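You operate a simulated robot arm through the tools that you are given. There is no shell and no other tool. Be economical: measure what you need, move in short steps, check, and stop when the job is done.

The job below is to be done with a simulated two-armed robot. You get a single attempt, and the scene is never put back.

## Task
Pick up the yellow hook brush with one hand, pass it to the other hand and put it on the window side of the can bench. Open the green drawer, put the small grey board from the inside of the green drawer on the side top of the can bench, then shut the drawer. The order is free.

It is judged by the outcome, as a careful person would: the job done as asked, and still so three seconds after it is handed in. It fails if anything else is knocked over, pushed out of place, dropped, spilled or broken.

## Robot
Two 7-joint arms with two-finger parallel grippers on one trunk, on a base that drives. Base frame: it is fixed to the floor where the robot stands at the start and does not move with it; the origin is under the middle of the robot, x ahead of it, y to its left, z up. Readings come in cm, rad, newtons and seconds.
The left shoulder is at the start at [3.5, 10.6, 121.1], the right one opposite. Places, roughly: green drawer [-60, 360, 60]; side top of the can bench [190, 110, 80]; small grey board (17x10x5 cm) [-60, 360, 60]; window side of the can bench (15x46 cm) [262, 74, 76]; yellow hook brush (5x9x21 cm) [50, -20, 90]. Payload 2.4 kg a hand.
Tool frame (each hand has its own): the origin (TCP) lies between the finger pads and is the grasp point; the fingertips stand 2.4 cm ahead of it; z points along the fingers, y is the line along which they close. Largest opening 6.8 cm; finger width 1.7, thickness 1; the body of the gripper, 4 by 7 cm, starts 4.1 cm behind the TCP.
Orientation is that of the tool frame in the base frame, as [roll, pitch, yaw] about the fixed x, y, z axes, in that order (R = Rz(yaw) Ry(pitch) Rx(roll)). With the fingers straight down and closing along the base's y, the tool's x points along the base's -x, its y along +y and its z along -z.

## Interface
- The arms move only by the tool apply_moves. It takes "left_commands", "right_commands" or both (then of equal length, played together; a hand with none holds still); each is a list that holds one entry, the list of rows, each a list of 7 numbers: the shift along the tool's x, y, z in units of 200 mm (1.0 is 200 mm), then the turn, a rotation vector about the tool's x, y, z in units of 120 degrees (1.0 is 120 degrees), then the opening, from 0 (shut) to 1 (fully open). In form: [[[x, y, z, ax, ay, az, fingers], ...]]. A call has 1 to 8 rows; each row is the pose to reach, as a shift and turn from the pose commanded when the call began, along the tool's axes at that moment. A call with a number of a shift or a turn outside -1 to 1 is refused whole. Each row takes 0.2 s and may step no farther than 5 cm and 0.15 rad from the row before; otherwise, or with a gripper value out of range, the whole call is refused. Where a pose cannot be reached the arm comes as near as it can. A force on the tool above 40 N (or 10 N above the force at the start of the call, whichever is more), or a blocked arm, ends the call early, and 0.2 s more pass. Each finger travels about 7.2 cm/s and halts on what it meets, pressing with about 29 N; the grip force reading is that of the motor and also rises with nothing between the fingers. The clock runs only during rows and for 0.2 s after the last one: add rows that repeat a pose to give the fingers time. The reply holds the time, the measured pose of the TCP, the force on the tool along the base axes, the opening and the grip force, in the units named above and with some noise, with the torque about the TCP (base axes, N m) and any sound that the robot's microphone picked up, and new pictures: "show" is both (left out), scene, wrist or none (wrist: the cameras of the hands that moved).
- Cameras (640 x 400 px; columns grow to the right, rows downward): "scene" is now at [10.3, -1.64, 138.63]; the picture's right is [-0.35, -0.94, 0.00], its down [-0.47, 0.17, -0.87] and it looks along [0.81, -0.31, -0.50] (base axes); focal length 258 px, centre (320, 200). "left" rides on the left gripper at [8.4, -1.1, -7.5] in its tool frame; the picture's right is [0.13, 0.99, 0.00], its down [-0.60, 0.08, -0.79] and it looks along [-0.79, 0.10, 0.61] (tool axes); focal length 251 px, centre (320, 200). "right" rides on the right gripper at [8.4, 1.1, -7.5] in its tool frame; the picture's right is [-0.13, 0.99, 0.00], its down [-0.60, -0.08, -0.79] and it looks along [-0.79, -0.10, 0.61] (tool axes); focal length 251 px, centre (320, 200).
- move_column(by): slides the trunk up (or, below 0, down) by that many cm; the arms and the scene camera ride with it, the base frame stays. It gives what a move gives, with no picture.
- base_move(legs): drives the robot by 1 to 6 legs, each [ahead, left, turn to the left] in cm, cm and rad, along the robot's own axes; the way and the turn of a leg run together, so that a leg with both is an arc; at most 150 cm and 3.142 rad a leg. The arms and the cameras ride along, it lands a little off, and it stops where it bumps. It gives what a move gives, and a new picture of the scene camera.
- turn_head(pan, tilt): turns the head with the scene camera to pan (to the left, within 1.501 rad either way) and tilt (down, from -0.506 to 1.204), counted from straight ahead of the robot. It gives what a move gives, and a new picture of the scene camera.
- locate(camera, pixels): there is no depth. For up to 12 entries [column, row, z] of the newest picture of that camera ("zoom" is the newest enlarged one), the place [x, y] in the base frame at which the ray of that pixel passes the height z, good to about 0.2 cm, but the place of the scene camera against the robot may be out by one fixed shift of up to 1.8 cm in any direction. No time passes.
- enlarge(camera, box): a new picture of the part [left, top, right, bottom] of that camera's present view, enlarged. No time passes.
- job_done(): hands the job in; it is judged then, once.

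Keep the steps short. Do not move on a guess: measure, check each grasp and each placing, and mend mistakes. In all there are 110 turns and 260 pictures (those below and enlarged ones count). Leave the grippers open and the arms clear of the work at the hand-in unless told otherwise, and finish with a single line.

The tools are called after "Emit:" as a command line: name --argument value ..., lists and objects as JSON in quotes. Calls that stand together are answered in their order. apply_moves: Moves the arms, as the interface text tells. Its arguments: {"type":"object","properties":{"left_commands":{"type":"array","items":{"type":"array","items":{"type":"array","items":{"type":"number"}}}},"right_commands":{"type":"array","items":{"type":"array","items":{"type":"array","items":{"type":"number"}}}},"show":{"type":"string","enum":["both","scene","wrist","none"]}},"required":[]} The other tools are called the same way: move_column (by) slides the trunk up or down; base_move (legs) drives the base; turn_head (pan, tilt) turns the head that bears the scene camera; locate (camera, pixels) gives the place at which the rays of pixels pass given heights; enlarge (camera, box) takes an enlarged picture of a part of a camera's view; job_done () hands the job in.

At the start:

```text
time_s: 0.0
left_position: [32.67, 3.46, 120.45]
left_orientation: [-3.135, -0.001, 3.141]
left_force: [-0.9, -0.6, 0.0]
left_torque: [0.01, 0.01, -0.04]
left_width: 6.82
left_finger_force: 0.1
right_position: [28.57, -24.16, 116.74]
right_orientation: [-3.138, -0.002, -3.14]
right_force: [-0.7, 0.8, 0.8]
right_torque: [0.0, 0.04, 0.04]
right_width: 6.79
right_finger_force: 0.0
trunk travel left (down, up): [-42.5, 42.4]
robot x, y, heading: [0.14, 0.15, -0.003]
head pan, tilt: [-0.36, 0.524]
```

scene: 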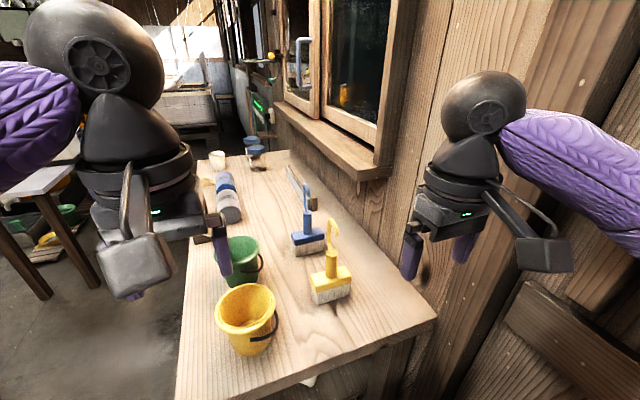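
right: 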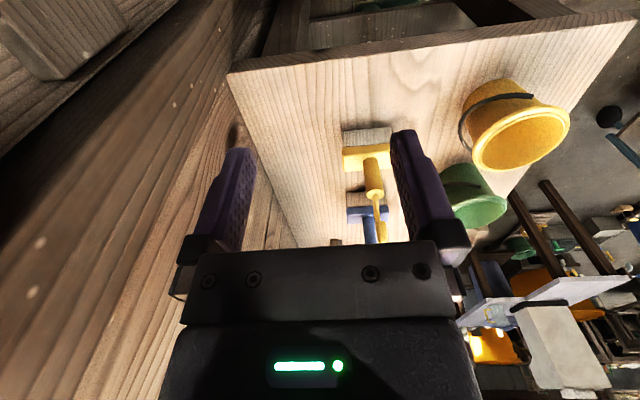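
left: 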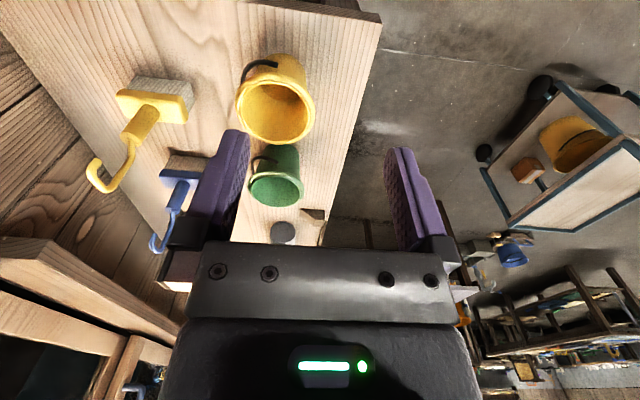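

The yellow hook brush stands near (330,285), with its hook up to (332,225). I'll enlarge that part and measure it.

Emit:
enlarge --camera "scene" --box '[260, 160, 420, 320]'

Emit:
locate --camera "scene" --pixels '[[314, 303, 80], [349, 294, 80], [333, 255, 95], [333, 225, 101], [331, 270, 88], [436, 318, 80], [176, 400, 80], [290, 150, 80], [205, 160, 80]]'

Emit:
enlarge --camera "right" --box '[320, 100, 440, 250]'

Emit:
enlarge --camera "left" --box '[60, 40, 320, 250]'

```text
2.50 times, centred on (340, 240) of scene
```

zoom: 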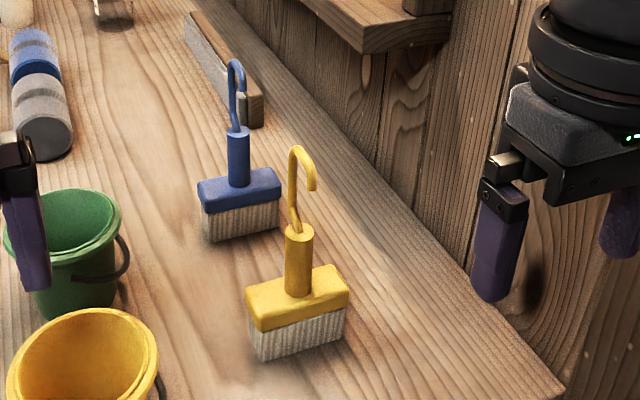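

```text
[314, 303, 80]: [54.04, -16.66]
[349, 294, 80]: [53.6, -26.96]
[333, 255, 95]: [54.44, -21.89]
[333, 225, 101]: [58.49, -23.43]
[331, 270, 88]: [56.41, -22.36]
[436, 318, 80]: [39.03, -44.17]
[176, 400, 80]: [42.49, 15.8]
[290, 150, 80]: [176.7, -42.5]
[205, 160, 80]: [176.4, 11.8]
```

```text
2.67 times, centred on (380, 175) of right
```

zoom: 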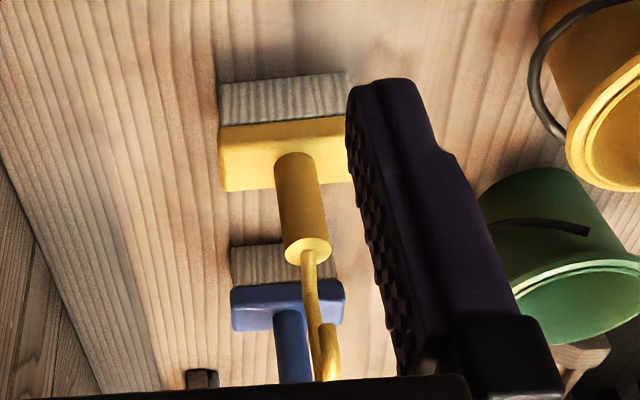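

```text
1.90 times, centred on (190, 145) of left
```

zoom: 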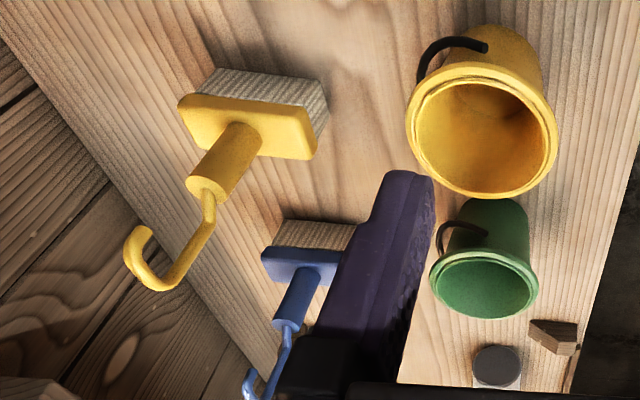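

The brush stands upright on its bristles, with an upright handle and a hook on top. Before moving I'll look around to learn the layout.

Emit:
turn_head --pan 0.4 --tilt 0.25

Emit:
turn_head --pan 1.4 --tilt 0.25

```text
time_s: 1.1
left_position: [32.54, 3.35, 120.46]
left_orientation: [-3.135, 0.0, 3.141]
left_force: [-1.3, 1.0, -0.7]
left_torque: [-0.01, 0.01, 0.02]
left_width: 6.8
left_finger_force: 0.0
right_position: [28.57, -24.2, 116.72]
right_orientation: [-3.136, -0.002, -3.14]
right_force: [-0.2, 0.2, -0.6]
right_torque: [0.0, -0.01, 0.0]
right_width: 6.8
right_finger_force: 0.1
trunk travel left (down, up): [-42.5, 42.4]
robot x, y, heading: [-0.12, -0.25, 0.003]
head pan, tilt: [0.4, 0.25]
```

scene: 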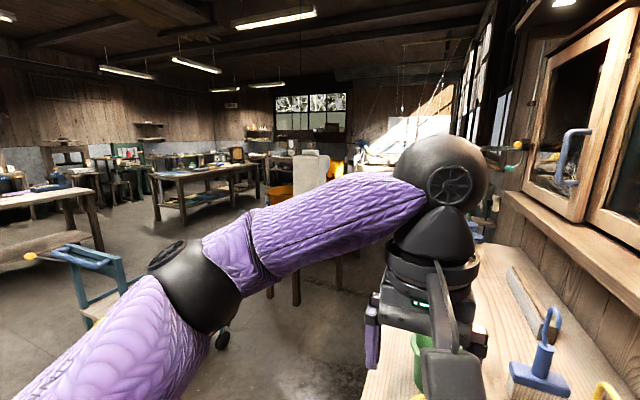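

```text
time_s: 2.4
left_position: [32.69, 3.5, 120.6]
left_orientation: [-3.136, -0.001, -3.141]
left_force: [0.0, 0.1, -0.2]
left_torque: [-0.01, 0.0, 0.0]
left_width: 6.81
left_finger_force: 0.1
right_position: [28.45, -24.19, 116.81]
right_orientation: [-3.137, -0.002, -3.14]
right_force: [0.6, 0.5, 0.6]
right_torque: [0.01, -0.01, 0.02]
right_width: 6.78
right_finger_force: 0.1
trunk travel left (down, up): [-42.5, 42.4]
robot x, y, heading: [-0.22, 0.17, 0.0]
head pan, tilt: [1.4, 0.25]
```

scene: 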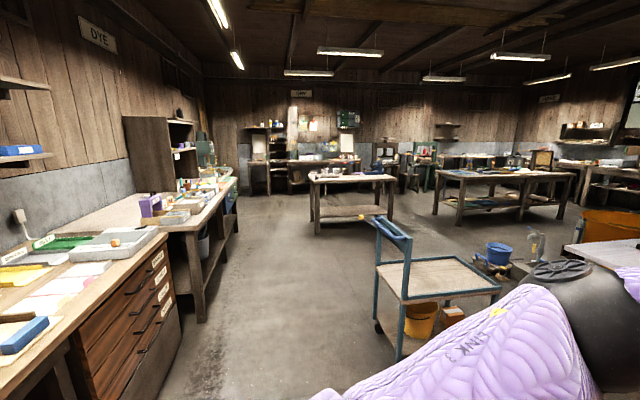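

Now I'll enlarge the places where the drawer should be (around column 230) and where the can bench should be.

Emit:
enlarge --camera "scene" --box '[120, 100, 320, 240]'

Emit:
turn_head --pan 0.75 --tilt 0.1

Emit:
turn_head --pan 0.1 --tilt 0.25

```text
2.86 times, centred on (220, 170) of scene
```

zoom: 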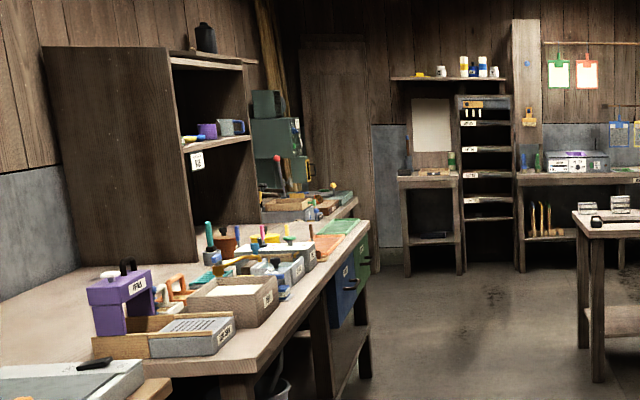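

```text
time_s: 3.4
left_position: [32.61, 3.39, 120.57]
left_orientation: [-3.136, -0.002, -3.141]
left_force: [-0.7, 0.2, -0.6]
left_torque: [0.0, 0.01, 0.0]
left_width: 6.8
left_finger_force: 0.1
right_position: [28.45, -24.25, 116.82]
right_orientation: [-3.134, -0.003, -3.139]
right_force: [-1.6, -0.7, -0.4]
right_torque: [0.03, -0.02, -0.01]
right_width: 6.8
right_finger_force: 0.1
trunk travel left (down, up): [-42.5, 42.4]
robot x, y, heading: [-0.04, -0.18, -0.003]
head pan, tilt: [0.75, 0.099]
```

scene: 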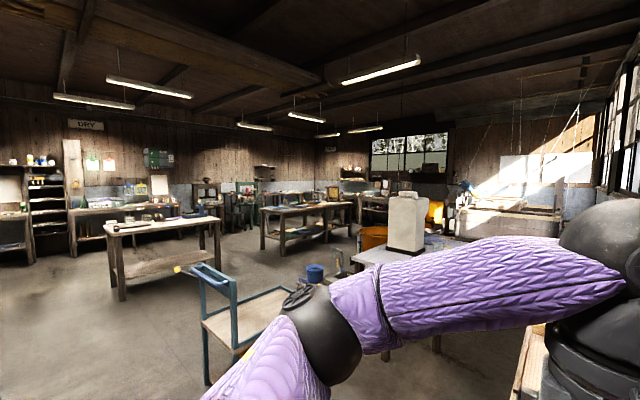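

```text
time_s: 4.4
left_position: [32.63, 3.32, 120.45]
left_orientation: [-3.135, -0.003, -3.14]
left_force: [0.8, 0.0, 0.7]
left_torque: [0.02, 0.02, 0.02]
left_width: 6.81
left_finger_force: 0.1
right_position: [28.55, -24.1, 116.74]
right_orientation: [-3.136, -0.002, -3.14]
right_force: [0.1, -0.6, -0.1]
right_torque: [0.02, 0.03, 0.01]
right_width: 6.82
right_finger_force: 0.0
trunk travel left (down, up): [-42.5, 42.4]
robot x, y, heading: [-0.33, 0.4, 0.002]
head pan, tilt: [0.099, 0.25]
```

scene: 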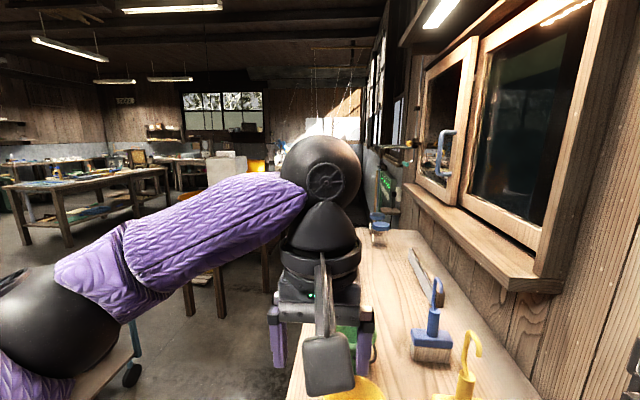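

The green drawer is on the far bench and faces +x. The can bench is the one with the white container. I'll start with the brush and triangulate its handle top and block with both wrist cameras.

Emit:
locate --camera "right" --pixels '[[374, 194, 92], [374, 194, 96], [374, 194, 88], [343, 151, 86], [391, 145, 86], [342, 130, 80], [376, 240, 100]]'

Emit:
locate --camera "left" --pixels '[[129, 139, 92], [129, 139, 96], [129, 139, 88], [117, 92, 86], [188, 107, 86], [184, 124, 86], [91, 170, 100], [137, 77, 80]]'

Emit:
enlarge --camera "left" --box '[70, 60, 220, 200]'

```text
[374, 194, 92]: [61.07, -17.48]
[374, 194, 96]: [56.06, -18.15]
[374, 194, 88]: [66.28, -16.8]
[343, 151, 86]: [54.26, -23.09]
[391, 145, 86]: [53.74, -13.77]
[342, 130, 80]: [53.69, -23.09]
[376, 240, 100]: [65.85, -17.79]
```

```text
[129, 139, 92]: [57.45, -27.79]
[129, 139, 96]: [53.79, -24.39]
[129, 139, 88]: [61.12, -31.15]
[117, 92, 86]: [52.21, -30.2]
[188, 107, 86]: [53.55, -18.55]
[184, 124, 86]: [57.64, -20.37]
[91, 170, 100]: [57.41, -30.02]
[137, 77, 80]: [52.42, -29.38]
```

```text
2.86 times, centred on (145, 130) of left
```

zoom: 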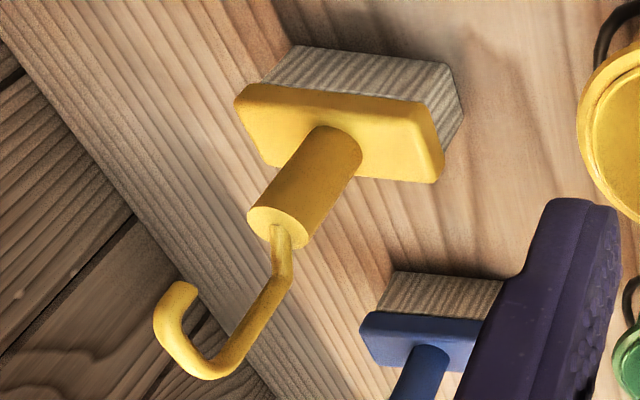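

The rays meet at about z=102 for the handle top, so the table is higher than 80. I'll refine at these heights.

Emit:
locate --camera "right" --pixels '[[374, 194, 101], [374, 194, 102], [374, 194, 103], [343, 149, 94], [343, 149, 93], [391, 145, 94], [342, 132, 88], [390, 128, 88], [344, 170, 94], [228, 73, 88], [640, 11, 88]]'

Emit:
locate --camera "left" --pixels '[[130, 138, 101], [130, 138, 102], [130, 138, 103], [117, 92, 94], [117, 92, 93], [187, 107, 94], [183, 123, 94], [127, 117, 94], [91, 170, 106], [91, 170, 109], [137, 77, 88], [381, 14, 88]]'

```text
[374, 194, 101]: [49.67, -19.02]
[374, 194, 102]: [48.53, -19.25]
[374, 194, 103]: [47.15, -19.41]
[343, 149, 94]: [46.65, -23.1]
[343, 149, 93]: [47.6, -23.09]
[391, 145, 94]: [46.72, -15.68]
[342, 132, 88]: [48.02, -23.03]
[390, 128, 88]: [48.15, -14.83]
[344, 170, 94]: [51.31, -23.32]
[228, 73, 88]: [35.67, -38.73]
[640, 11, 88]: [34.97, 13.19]
```

```text
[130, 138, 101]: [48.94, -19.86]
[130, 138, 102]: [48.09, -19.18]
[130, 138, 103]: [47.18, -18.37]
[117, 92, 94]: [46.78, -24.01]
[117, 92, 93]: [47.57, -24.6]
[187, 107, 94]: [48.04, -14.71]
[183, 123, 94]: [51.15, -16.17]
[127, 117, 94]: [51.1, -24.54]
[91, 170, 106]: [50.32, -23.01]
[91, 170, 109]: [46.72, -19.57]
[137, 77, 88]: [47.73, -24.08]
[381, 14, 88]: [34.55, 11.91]
```

Brush handle axis is about (48.8, -19.3), the handle runs from z≈94.5 to 102, and the table is at ≈88. I'll tilt the right hand to point forward, 35° below horizontal, and line it up behind the brush, still above the table.

Emit:
apply_moves --right_commands '[[[-0.07, 0.035, 0, 0, -0.0655, 0, 1], [-0.14, 0.07, 0, 0, -0.131, 0, 1], [-0.21, 0.105, 0, 0, -0.1965, 0, 1], [-0.28, 0.14, 0, 0, -0.262, 0, 1], [-0.35, 0.175, 0, 0, -0.3275, 0, 1], [-0.42, 0.21, 0, 0, -0.393, 0, 1], [-0.49, 0.245, 0, 0, -0.458, 0, 1]]]' --show "both"

```text
time_s: 6.0
left_position: [32.33, 3.62, 120.56]
left_orientation: [-3.136, 0.002, 3.14]
left_force: [0.0, 0.7, -0.4]
left_torque: [-0.01, -0.04, -0.01]
left_width: 6.81
left_finger_force: 0.1
right_position: [37.98, -19.18, 116.84]
right_orientation: [-3.13, 0.962, -3.129]
right_force: [0.1, 0.0, 0.1]
right_torque: [-0.01, 0.03, 0.04]
right_width: 6.83
right_finger_force: 0.0
trunk travel left (down, up): [-42.5, 42.4]
robot x, y, heading: [-0.18, -0.31, 0.0]
head pan, tilt: [0.099, 0.25]
```

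scene: 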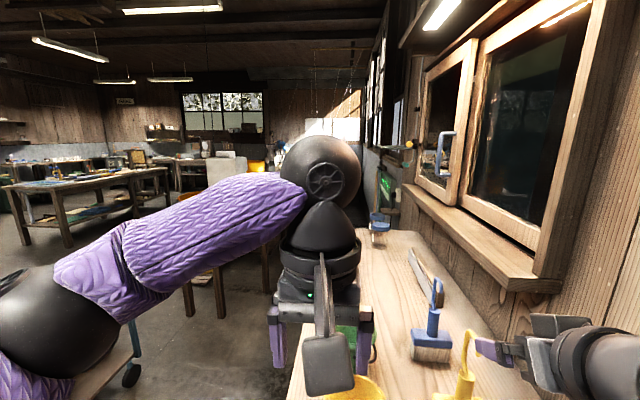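
right: 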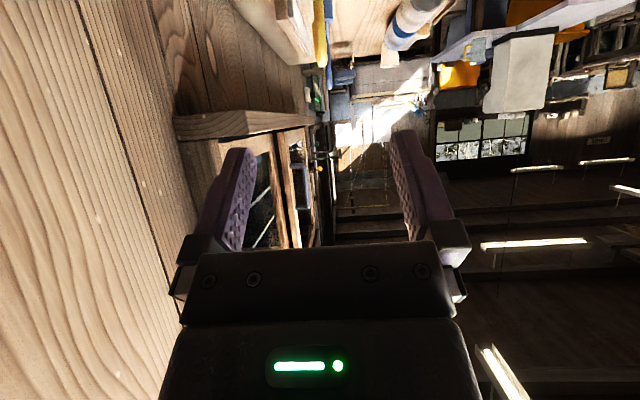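

The tilt worked. Now I'll lower the trunk by 15 cm. The left hand stays above z=103 and ahead of the table edge, so it is clear.

Emit:
move_column --by -15

Emit:
turn_head --pan -0.36 --tilt 0.5

```text
time_s: 7.8
left_position: [32.44, 3.21, 105.6]
left_orientation: [-3.138, 0.001, -3.142]
left_force: [0.4, -0.8, 0.4]
left_torque: [0.0, -0.03, -0.03]
left_width: 6.8
left_finger_force: 0.0
right_position: [38.06, -19.52, 101.72]
right_orientation: [-3.135, 0.961, -3.136]
right_force: [-0.2, -0.4, 1.0]
right_torque: [-0.02, 0.0, 0.0]
right_width: 6.82
right_finger_force: 0.3
trunk travel left (down, up): [-27.5, 57.4]
robot x, y, heading: [-0.02, 0.07, -0.0]
head pan, tilt: [0.099, 0.25]
```

```text
time_s: 8.7
left_position: [32.45, 3.26, 105.59]
left_orientation: [-3.139, 0.0, -3.14]
left_force: [0.6, -0.3, 0.2]
left_torque: [-0.03, -0.02, -0.03]
left_width: 6.81
left_finger_force: 0.0
right_position: [38.09, -19.5, 101.82]
right_orientation: [-3.134, 0.957, -3.135]
right_force: [0.2, 0.5, -0.3]
right_torque: [0.02, -0.03, -0.01]
right_width: 6.79
right_finger_force: 0.0
trunk travel left (down, up): [-27.5, 57.4]
robot x, y, heading: [0.05, 0.02, 0.002]
head pan, tilt: [-0.36, 0.499]
```

scene: 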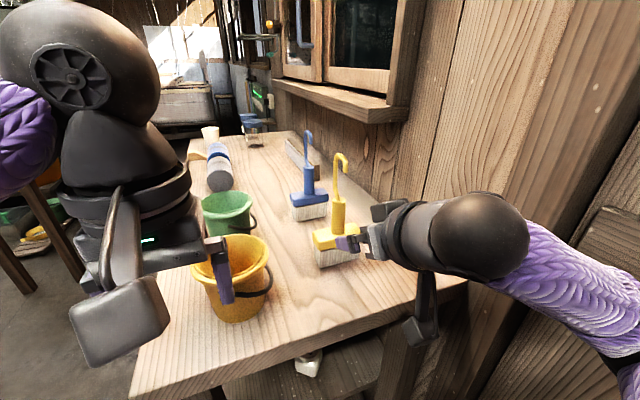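

Hand is now at (38.1, -19.5, 101.8), with the fingers pointing at the handle. I'll move forward with the fingers open and stop about 3.5 cm short to check.

Emit:
apply_moves --right_commands '[[[-0.06, 0.005, 0.12, 0, 0, 0, 1], [-0.12, 0.01, 0.24, 0, 0, 0, 1], [-0.172, 0.01, 0.36, 0, 0, 0, 1]]]' --show "both"

Emit:
enlarge --camera "scene" --box '[290, 140, 420, 280]'

```text
time_s: 9.5
left_position: [32.49, 2.89, 105.58]
left_orientation: [3.141, 0.0, -3.141]
left_force: [1.0, 0.1, 0.3]
left_torque: [0.01, -0.01, -0.01]
left_width: 6.83
left_finger_force: 0.0
right_position: [46.01, -19.59, 100.38]
right_orientation: [-3.139, 0.959, -3.138]
right_force: [1.1, -0.3, 0.6]
right_torque: [0.0, -0.01, 0.01]
right_width: 6.81
right_finger_force: 0.1
trunk travel left (down, up): [-27.5, 57.4]
robot x, y, heading: [-0.12, 0.22, 0.001]
head pan, tilt: [-0.36, 0.499]
```

scene: 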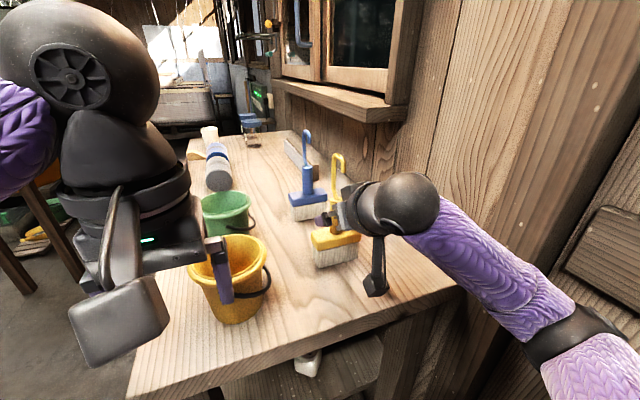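
right: 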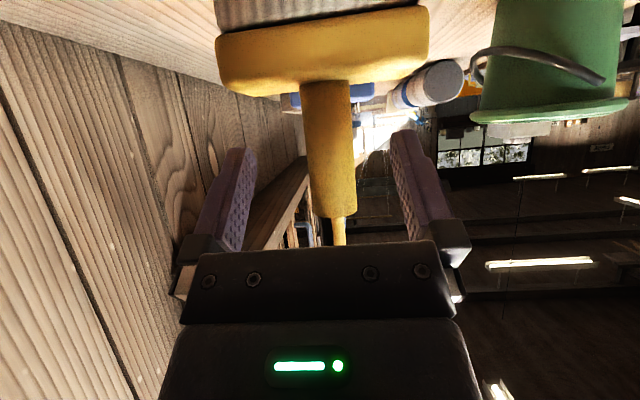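

```text
2.86 times, centred on (355, 210) of scene
```

zoom: 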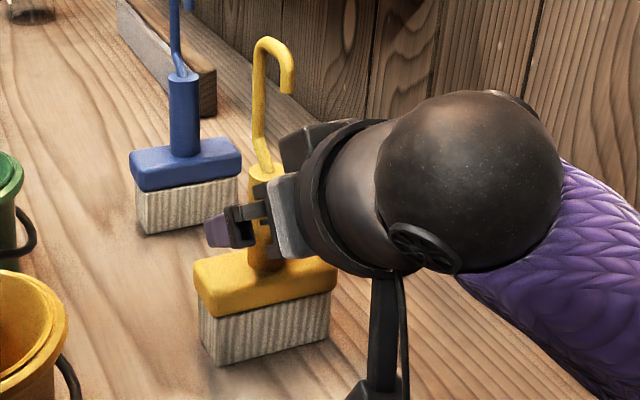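

The handle is centred between the fingers (column 330). I'll advance 3.5 cm along the fingers and close.

Emit:
apply_moves --right_commands '[[[0.0, 0.0, 0.1, 0, 0, 0, 1], [0.005, 0.0, 0.173, 0, 0, 0, 1], [0.005, 0.0, 0.173, 0, 0, 0, 0.5], [0.005, 0.0, 0.173, 0, 0, 0, 0.2], [0.005, 0.0, 0.173, 0, 0, 0, 0.0], [0.005, 0.0, 0.173, 0, 0, 0, 0.0]]]' --show "both"

```text
time_s: 10.9
left_position: [32.49, 2.95, 105.56]
left_orientation: [-3.141, 0.001, 3.141]
left_force: [-0.9, -0.4, -0.5]
left_torque: [-0.02, -0.01, 0.02]
left_width: 6.81
left_finger_force: 0.1
right_position: [48.84, -19.38, 98.22]
right_orientation: [-3.14, 0.958, -3.139]
right_force: [0.6, 0.7, 0.8]
right_torque: [0.0, -0.06, -0.01]
right_width: 2.33
right_finger_force: 29.2
trunk travel left (down, up): [-27.5, 57.4]
robot x, y, heading: [0.12, -0.01, -0.005]
head pan, tilt: [-0.36, 0.499]
```

scene: 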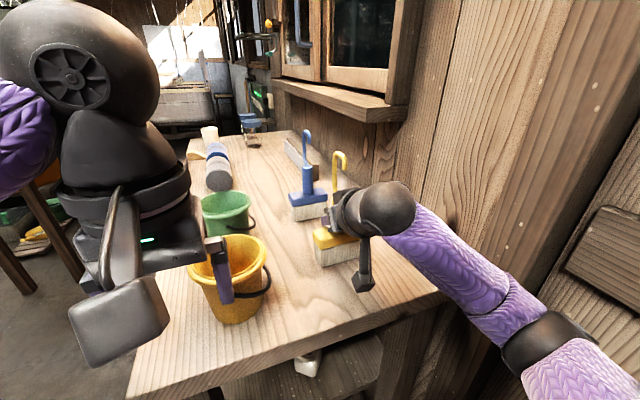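
right: 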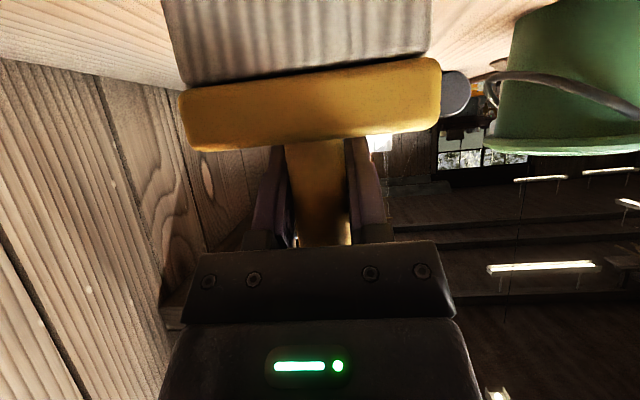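

Gripped: width 2.33, force 29 N. I'll lift straight up with the trunk.

Emit:
move_column --by 25

Emit:
turn_head --pan -0.3 --tilt 0.65

```text
time_s: 13.5
left_position: [32.53, 3.02, 130.6]
left_orientation: [3.14, 0.001, -3.14]
left_force: [-0.4, 0.2, -0.6]
left_torque: [0.01, 0.04, -0.02]
left_width: 6.78
left_finger_force: 0.0
right_position: [48.96, -19.52, 123.39]
right_orientation: [-3.139, 0.957, -3.14]
right_force: [0.3, -0.4, -1.1]
right_torque: [0.01, -0.02, -0.02]
right_width: 2.34
right_finger_force: 28.6
trunk travel left (down, up): [-52.5, 32.4]
robot x, y, heading: [0.1, 0.04, -0.005]
head pan, tilt: [-0.36, 0.499]
```

```text
time_s: 14.2
left_position: [32.58, 2.96, 130.43]
left_orientation: [3.141, 0.0, -3.141]
left_force: [-0.1, 0.1, 0.1]
left_torque: [0.05, 0.03, 0.0]
left_width: 6.79
left_finger_force: 0.0
right_position: [48.88, -19.6, 123.3]
right_orientation: [-3.139, 0.957, -3.138]
right_force: [0.7, 0.1, -1.2]
right_torque: [-0.03, -0.02, 0.0]
right_width: 2.31
right_finger_force: 28.8
trunk travel left (down, up): [-52.5, 32.4]
robot x, y, heading: [0.17, -0.39, 0.005]
head pan, tilt: [-0.3, 0.649]
```

scene: 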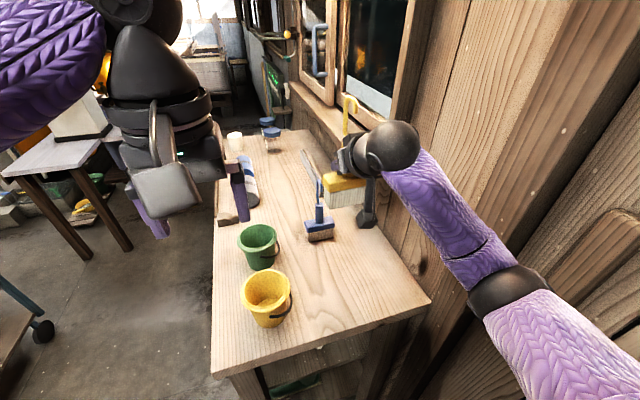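

The brush is lifted upright. I'll bring it nearer and toward the middle for the handover and move the left hand further left.

Emit:
apply_moves --right_commands '[[[0.085, 0.081, -0.122, 0, 0, 0, 0], [0.171, 0.162, -0.244, 0, 0, 0, 0], [0.256, 0.244, -0.366, 0, 0, 0, 0], [0.3415, 0.325, -0.487, 0, 0, 0, 0]]]' --left_commands '[[[0, 0.12, 0, 0, 0, 0, 1], [0, 0.24, 0, 0, 0, 0, 1], [0, 0.36, 0, 0, 0, 0, 1], [0, 0.48, 0, 0, 0, 0, 1]]]' --show "scene"

```text
time_s: 15.2
left_position: [32.44, 12.87, 130.4]
left_orientation: [-3.141, -0.001, -3.141]
left_force: [-0.1, 0.4, -0.6]
left_torque: [-0.02, -0.01, 0.03]
left_width: 6.81
left_finger_force: 0.1
right_position: [36.71, -13.07, 123.32]
right_orientation: [-3.139, 0.961, -3.139]
right_force: [-0.3, 0.0, -1.2]
right_torque: [-0.02, 0.02, -0.02]
right_width: 2.33
right_finger_force: 28.9
trunk travel left (down, up): [-52.5, 32.4]
robot x, y, heading: [-0.33, -0.03, 0.001]
head pan, tilt: [-0.3, 0.649]
```

scene: 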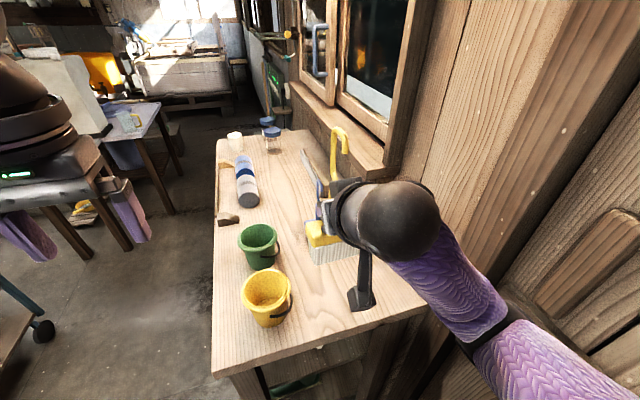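

Now I'll turn the left hand in two steps so that its fingers point right and 45° down, closing along x. This is the first half.

Emit:
apply_moves --left_commands '[[[-0.0167, -0.033, 0, 0.0244, -0.0244, 0.059, 1], [-0.033, -0.067, 0, 0.0488, -0.0488, 0.118, 1], [-0.05, -0.1, 0, 0.0732, -0.0732, 0.177, 1], [-0.067, -0.133, 0, 0.0976, -0.0976, 0.236, 1], [-0.083, -0.167, 0, 0.122, -0.122, 0.295, 1], [-0.1, -0.2, 0, 0.1464, -0.1464, 0.354, 1]]]' --show "both"

Emit:
turn_head --pan 0.0 --tilt 0.65

```text
time_s: 16.6
left_position: [34.52, 8.61, 130.61]
left_orientation: [-2.966, 0.388, 2.423]
left_force: [0.2, -0.8, -0.2]
left_torque: [0.01, 0.01, 0.01]
left_width: 6.8
left_finger_force: 0.1
right_position: [36.72, -13.13, 123.28]
right_orientation: [-3.139, 0.958, -3.139]
right_force: [-0.5, 0.1, -1.7]
right_torque: [0.0, 0.0, -0.02]
right_width: 2.32
right_finger_force: 29.2
trunk travel left (down, up): [-52.5, 32.4]
robot x, y, heading: [0.27, 0.23, -0.001]
head pan, tilt: [-0.3, 0.649]
```

scene: 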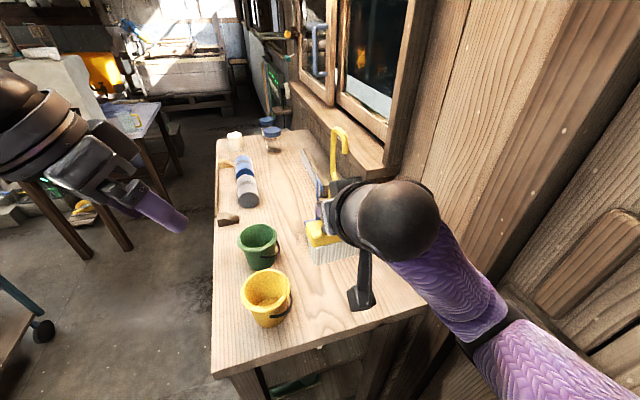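
left: 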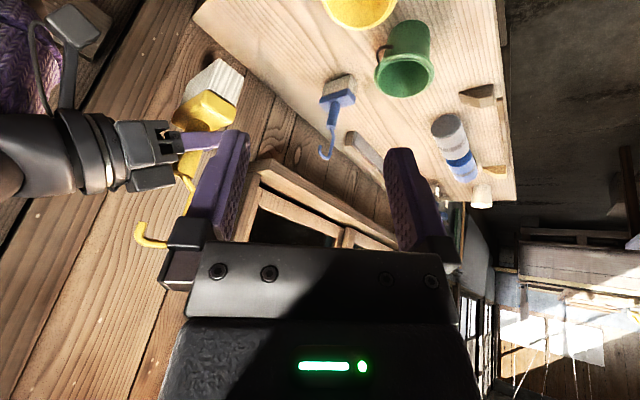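

```text
time_s: 17.4
left_position: [34.6, 8.53, 130.64]
left_orientation: [-2.964, 0.386, 2.424]
left_force: [-0.2, 0.2, -0.3]
left_torque: [-0.01, 0.02, 0.02]
left_width: 6.79
left_finger_force: 0.1
right_position: [36.7, -13.01, 123.37]
right_orientation: [-3.14, 0.958, -3.137]
right_force: [0.1, 0.2, -1.9]
right_torque: [-0.02, -0.01, 0.0]
right_width: 2.35
right_finger_force: 29.4
trunk travel left (down, up): [-52.5, 32.4]
robot x, y, heading: [0.17, 0.18, -0.001]
head pan, tilt: [0.0, 0.649]
```

scene: 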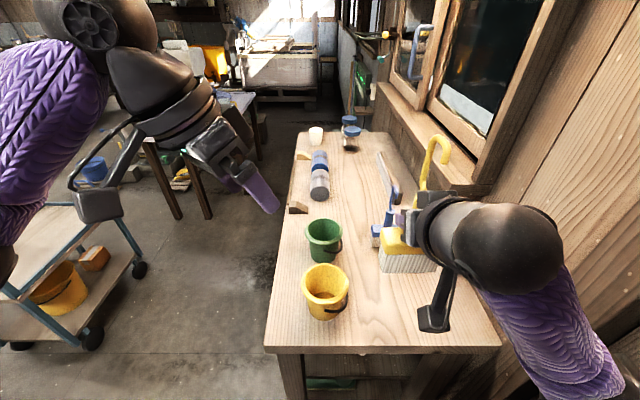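

Second half of the turn, in place.

Emit:
apply_moves --left_commands '[[[0, 0, 0, 0.0244, -0.0244, 0.059, 1], [0, 0, 0, 0.0488, -0.0488, 0.118, 1], [0, 0, 0, 0.0732, -0.0732, 0.177, 1], [0, 0, 0, 0.0976, -0.0976, 0.236, 1], [0, 0, 0, 0.122, -0.122, 0.295, 1], [0, 0, 0, 0.1464, -0.1464, 0.354, 1]]]' --show "both"

```text
time_s: 18.8
left_position: [34.47, 8.37, 130.61]
left_orientation: [3.139, 0.786, 1.568]
left_force: [-0.2, 0.0, 0.2]
left_torque: [-0.01, 0.03, -0.01]
left_width: 6.82
left_finger_force: 0.1
right_position: [36.85, -13.09, 123.32]
right_orientation: [-3.138, 0.958, -3.138]
right_force: [0.5, -0.1, -1.4]
right_torque: [0.0, -0.04, -0.02]
right_width: 2.34
right_finger_force: 29.2
trunk travel left (down, up): [-52.5, 32.4]
robot x, y, heading: [-0.05, 0.19, -0.001]
head pan, tilt: [0.0, 0.649]
```

scene: 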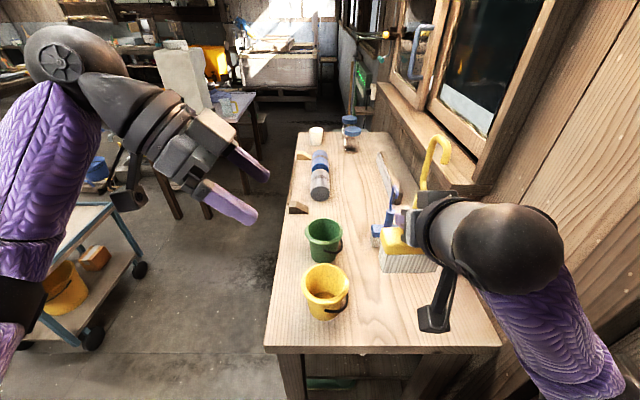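
left: 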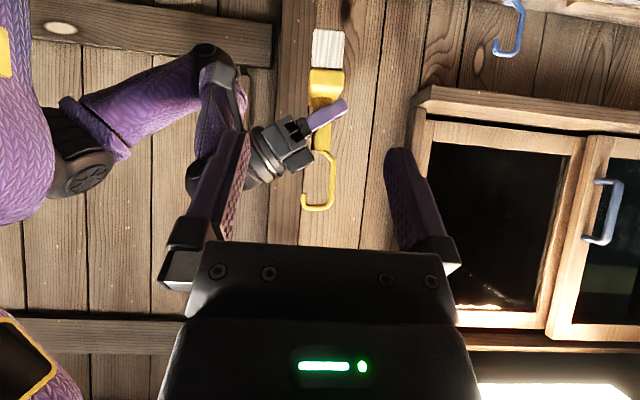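

The left hand is oriented as wanted (pitch 0.786, yaw 1.57). I'll move to a pre-grasp about 8 cm from the block's end.

Emit:
apply_moves --left_commands '[[[-0.047, 0.03, 0.172, 0, 0, 0, 1], [-0.094, 0.06, 0.345, 0, 0, 0, 1], [-0.14, 0.09, 0.517, 0, 0, 0, 1], [-0.187, 0.12, 0.69, 0, 0, 0, 1]]]' --show "both"

Emit:
enlarge --camera "left" --box '[220, 0, 420, 240]'

```text
time_s: 19.8
left_position: [36.87, -4.1, 123.5]
left_orientation: [3.14, 0.784, 1.571]
left_force: [-0.3, -0.7, 0.2]
left_torque: [0.02, -0.01, -0.04]
left_width: 6.81
left_finger_force: 0.0
right_position: [36.75, -13.08, 123.29]
right_orientation: [-3.139, 0.958, -3.14]
right_force: [-0.4, -0.5, -1.1]
right_torque: [-0.02, -0.03, 0.01]
right_width: 2.33
right_finger_force: 28.4
trunk travel left (down, up): [-52.5, 32.4]
robot x, y, heading: [0.09, -0.39, -0.001]
head pan, tilt: [0.0, 0.649]
```

scene: 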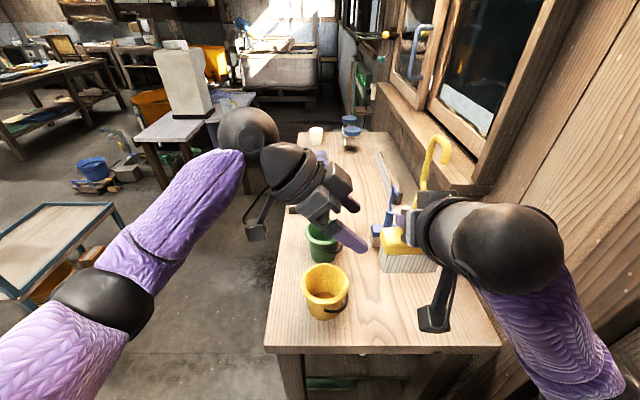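
left: 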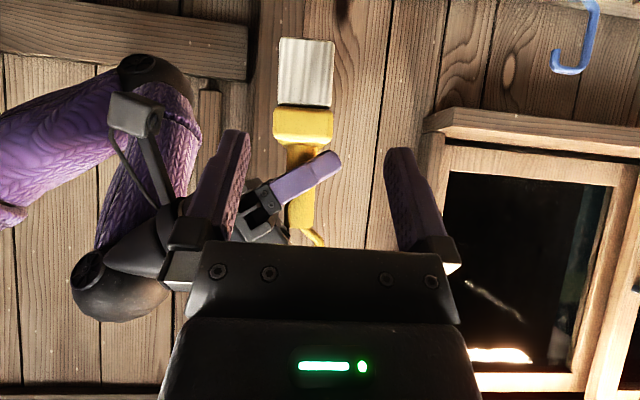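

```text
1.67 times, centred on (320, 120) of left
```

zoom: 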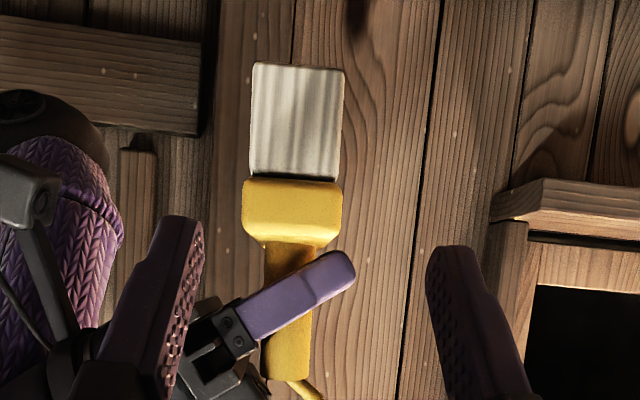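

Emit:
locate --camera "left" --pixels '[[277, 109, 115], [277, 109, 116], [277, 109, 117], [332, 109, 116], [332, 109, 117], [275, 138, 119], [275, 138, 120], [333, 138, 119], [333, 138, 120], [280, 42, 112], [280, 42, 113]]'

```text
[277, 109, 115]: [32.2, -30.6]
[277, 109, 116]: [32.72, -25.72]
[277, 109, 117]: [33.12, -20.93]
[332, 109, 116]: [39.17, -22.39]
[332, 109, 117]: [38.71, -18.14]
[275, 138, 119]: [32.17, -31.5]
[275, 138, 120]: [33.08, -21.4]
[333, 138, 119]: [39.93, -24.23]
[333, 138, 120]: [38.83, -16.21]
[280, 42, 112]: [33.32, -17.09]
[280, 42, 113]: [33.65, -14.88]
```

From this view the block's end is about 3.4 cm deep, centred at x≈36.0 and z≈119.5–121.2, and the handle is at y≈-13. I'll correct sideways and advance partway.

Emit:
apply_moves --left_commands '[[[-0.078, -0.0435, 0.06, 0, 0, 0, 1], [-0.078, -0.0435, 0.18, 0, 0, 0, 1]]]' --show "both"

Emit:
enlarge --camera "scene" --box '[300, 120, 500, 290]'

```text
time_s: 20.4
left_position: [35.99, -7.43, 121.9]
left_orientation: [3.142, 0.784, 1.571]
left_force: [-0.5, -0.6, -0.6]
left_torque: [0.01, 0.02, -0.03]
left_width: 6.79
left_finger_force: 0.1
right_position: [36.76, -13.19, 123.24]
right_orientation: [-3.139, 0.957, -3.136]
right_force: [-1.3, -0.3, -1.5]
right_torque: [0.0, -0.04, 0.02]
right_width: 2.34
right_finger_force: 28.8
trunk travel left (down, up): [-52.5, 32.4]
robot x, y, heading: [0.17, -0.19, -0.002]
head pan, tilt: [0.0, 0.649]
```

scene: 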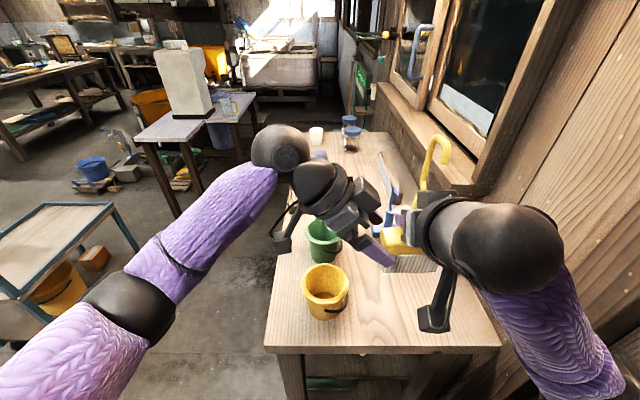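
left: 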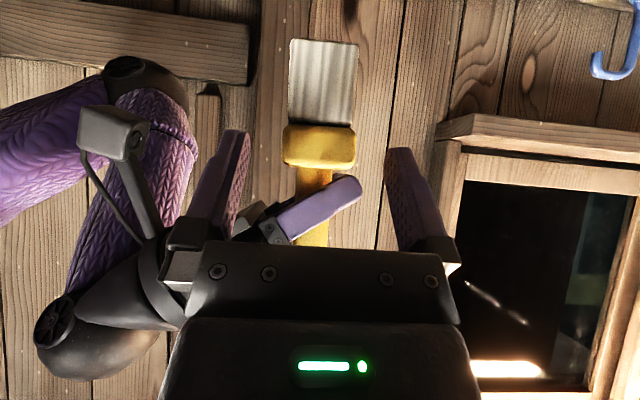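

```text
2.35 times, centred on (400, 205) of scene
```

zoom: 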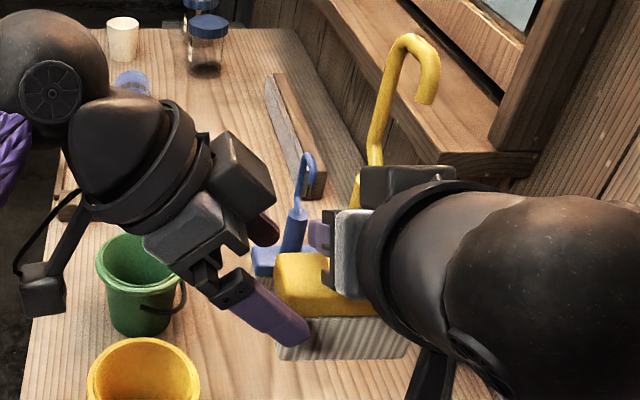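

Block is centred between the left fingers (column 320). I'll advance the last 3 cm and close the left hand.

Emit:
apply_moves --left_commands '[[[-0.009, 0, 0.08, 0, 0, 0, 1], [-0.018, 0, 0.152, 0, 0, 0, 1], [-0.018, 0, 0.152, 0, 0, 0, 0.6], [-0.018, 0, 0.152, 0, 0, 0, 0.4], [-0.018, 0, 0.152, 0, 0, 0, 0.0], [-0.018, 0, 0.152, 0, 0, 0, 0.0]]]' --show "both"

Emit:
enlarge --camera "scene" --box '[300, 120, 500, 290]'

```text
time_s: 21.8
left_position: [36.04, -9.96, 120.2]
left_orientation: [-3.141, 0.783, 1.571]
left_force: [-10.4, -0.9, -0.5]
left_torque: [0.07, 0.26, -0.16]
left_width: 3.79
left_finger_force: 29.1
right_position: [36.73, -13.2, 123.41]
right_orientation: [-3.14, 0.96, -3.141]
right_force: [10.1, 1.1, -1.7]
right_torque: [-0.03, -0.6, -0.14]
right_width: 2.35
right_finger_force: 28.5
trunk travel left (down, up): [-52.5, 32.4]
robot x, y, heading: [0.28, 0.09, -0.001]
head pan, tilt: [0.0, 0.649]
```

scene: 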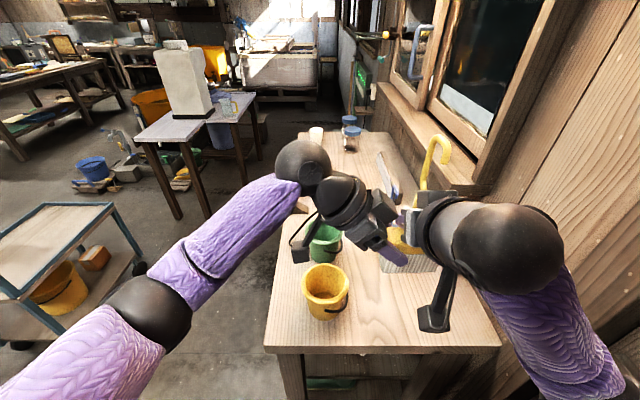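
left: 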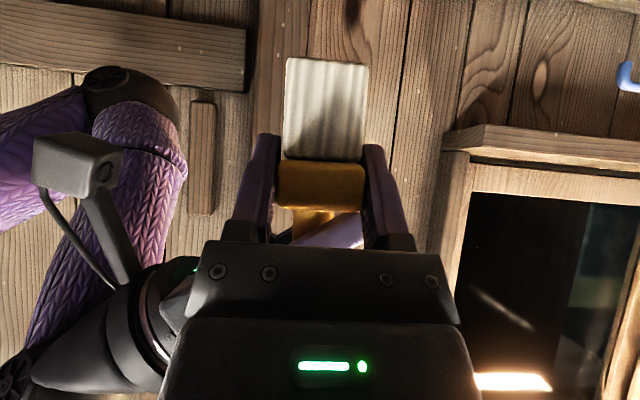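

```text
2.35 times, centred on (400, 205) of scene
```

zoom: 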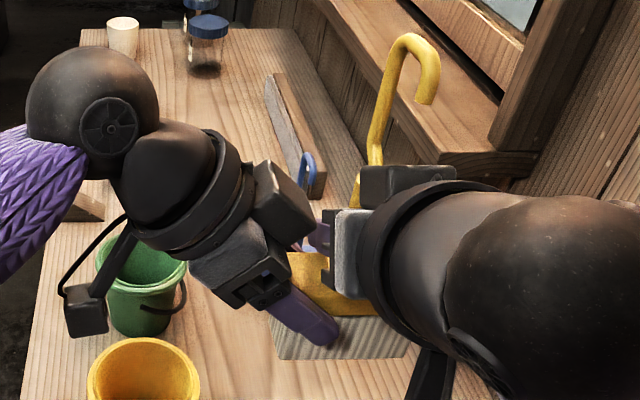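

The left hand holds the block: width 3.79, 29 N. Now I'll open the right hand only partly, because the left hand is near, and back it straight out.

Emit:
apply_moves --right_commands '[[[0, 0, 0, 0, 0, 0, 0.6], [0, 0, 0, 0, 0, 0, 0.6], [0, 0, -0.1, 0, 0, 0, 0.6], [0, 0, -0.25, 0, 0, 0, 0.6], [0, 0, -0.45, 0, 0, 0, 0.6]]]' --show "both"

Emit:
enlarge --camera "left" --box '[220, 20, 420, 250]'

```text
time_s: 23.0
left_position: [35.95, -9.75, 120.14]
left_orientation: [-3.141, 0.783, 1.573]
left_force: [-0.4, 0.0, 0.6]
left_torque: [0.05, -0.01, -0.01]
left_width: 3.78
left_finger_force: 28.9
right_position: [32.7, -11.88, 130.43]
right_orientation: [-3.14, 0.955, -3.14]
right_force: [0.8, 0.8, 0.4]
right_torque: [-0.04, -0.05, 0.02]
right_width: 4.06
right_finger_force: 0.1
right hand out of reach, approached as far as the arm can: row 4, 5
trunk travel left (down, up): [-52.5, 32.4]
robot x, y, heading: [0.3, 0.06, 0.006]
head pan, tilt: [0.0, 0.649]
```

scene: 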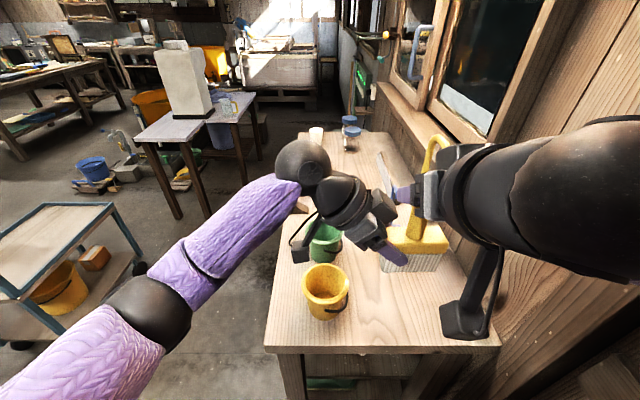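
right: 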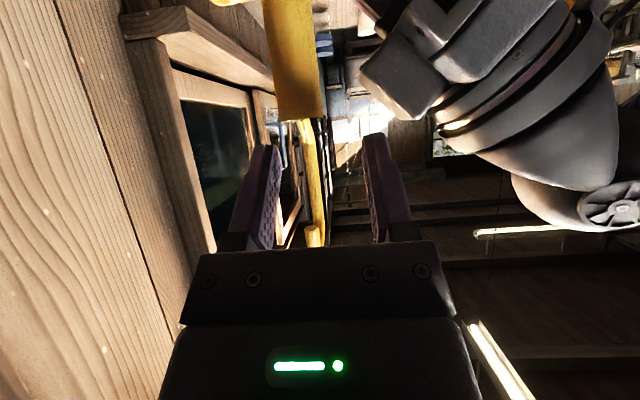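

```text
1.74 times, centred on (320, 135) of left
```

zoom: 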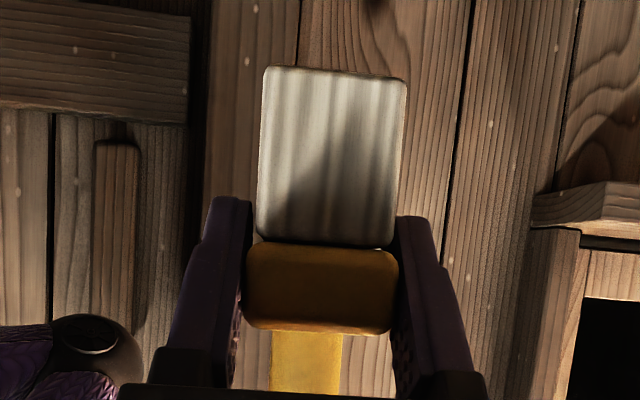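

Brush stays firmly in the left hand. The right hand can't back off further, so I'll carry the brush forward (+x) out from between the right fingers.

Emit:
apply_moves --left_commands '[[[0, 0.1, 0, 0, 0, 0, 0], [0, 0.2, 0, 0, 0, 0, 0], [0, 0.3, 0, 0, 0, 0, 0], [0, 0.4, 0, 0, 0, 0, 0]]]' --show "scene"

```text
time_s: 24.0
left_position: [44.08, -9.89, 119.9]
left_orientation: [3.141, 0.786, 1.573]
left_force: [-0.2, 0.0, -0.5]
left_torque: [0.06, 0.01, 0.01]
left_width: 3.75
left_finger_force: 28.9
right_position: [32.82, -12.06, 130.59]
right_orientation: [-3.139, 0.957, -3.139]
right_force: [-0.6, -0.3, -0.3]
right_torque: [-0.01, -0.01, 0.0]
right_width: 4.08
right_finger_force: 0.1
trunk travel left (down, up): [-52.5, 32.4]
robot x, y, heading: [0.34, 0.01, 0.003]
head pan, tilt: [0.0, 0.649]
```

scene: 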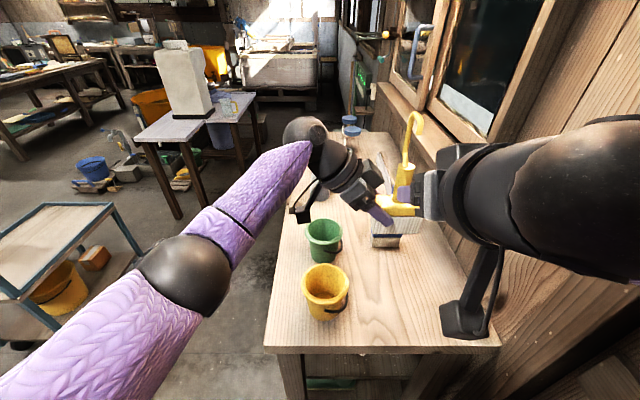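

The brush is clear. I'll move the right hand aside to the right and return it to pointing down.

Emit:
apply_moves --right_commands '[[[0.016, -0.086, -0.023, 0, 0.0654, 0, 0.6], [0.033, -0.171, -0.047, 0, 0.1307, 0, 0.6], [0.049, -0.257, -0.07, 0, 0.196, 0, 0.6], [0.066, -0.343, -0.094, 0, 0.2614, 0, 0.6], [0.082, -0.43, -0.117, 0, 0.3268, 0, 0.6], [0.099, -0.514, -0.14, 0, 0.392, 0, 0.6], [0.115, -0.6, -0.164, 0, 0.4575, 0, 0.6]]]' --show "scene"

Emit:
turn_head --pan 0.5 --tilt 0.35

Emit:
enlarge --camera "scene" --box '[320, 100, 560, 280]'

```text
time_s: 25.6
left_position: [43.94, -9.74, 119.92]
left_orientation: [3.141, 0.784, 1.572]
left_force: [0.4, -0.3, -0.3]
left_torque: [0.0, 0.03, -0.01]
left_width: 3.78
left_finger_force: 28.8
right_position: [28.84, -24.15, 130.59]
right_orientation: [3.141, -0.001, -3.139]
right_force: [0.6, -0.2, 0.2]
right_torque: [-0.01, -0.01, 0.0]
right_width: 4.09
right_finger_force: 0.1
trunk travel left (down, up): [-52.5, 32.4]
robot x, y, heading: [-0.11, -0.04, 0.001]
head pan, tilt: [0.0, 0.649]
```

scene: 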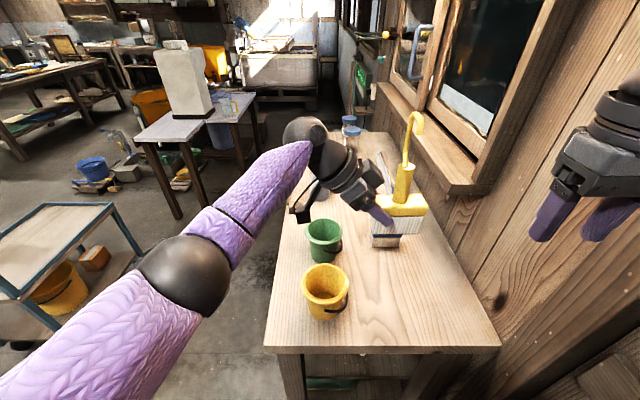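

```text
time_s: 26.5
left_position: [44.07, -9.76, 119.93]
left_orientation: [3.142, 0.784, 1.572]
left_force: [0.2, 0.3, 0.0]
left_torque: [0.03, 0.0, 0.0]
left_width: 3.77
left_finger_force: 28.9
right_position: [28.73, -24.19, 130.34]
right_orientation: [-3.141, 0.002, -3.141]
right_force: [-0.3, -0.3, 0.0]
right_torque: [-0.01, 0.01, 0.01]
right_width: 4.05
right_finger_force: 0.1
trunk travel left (down, up): [-52.5, 32.4]
robot x, y, heading: [0.15, -0.05, 0.005]
head pan, tilt: [0.499, 0.351]
```

scene: 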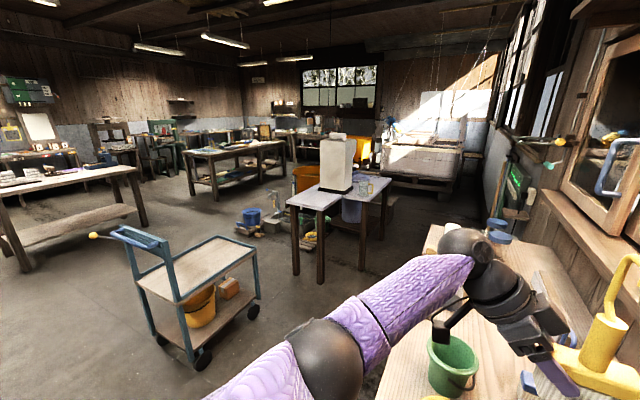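

```text
2.22 times, centred on (440, 190) of scene
```

zoom: 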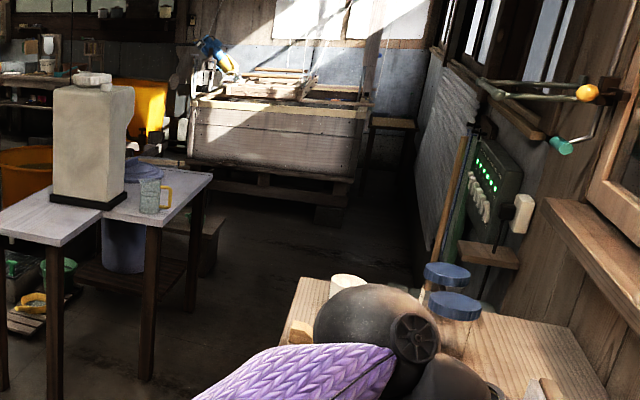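

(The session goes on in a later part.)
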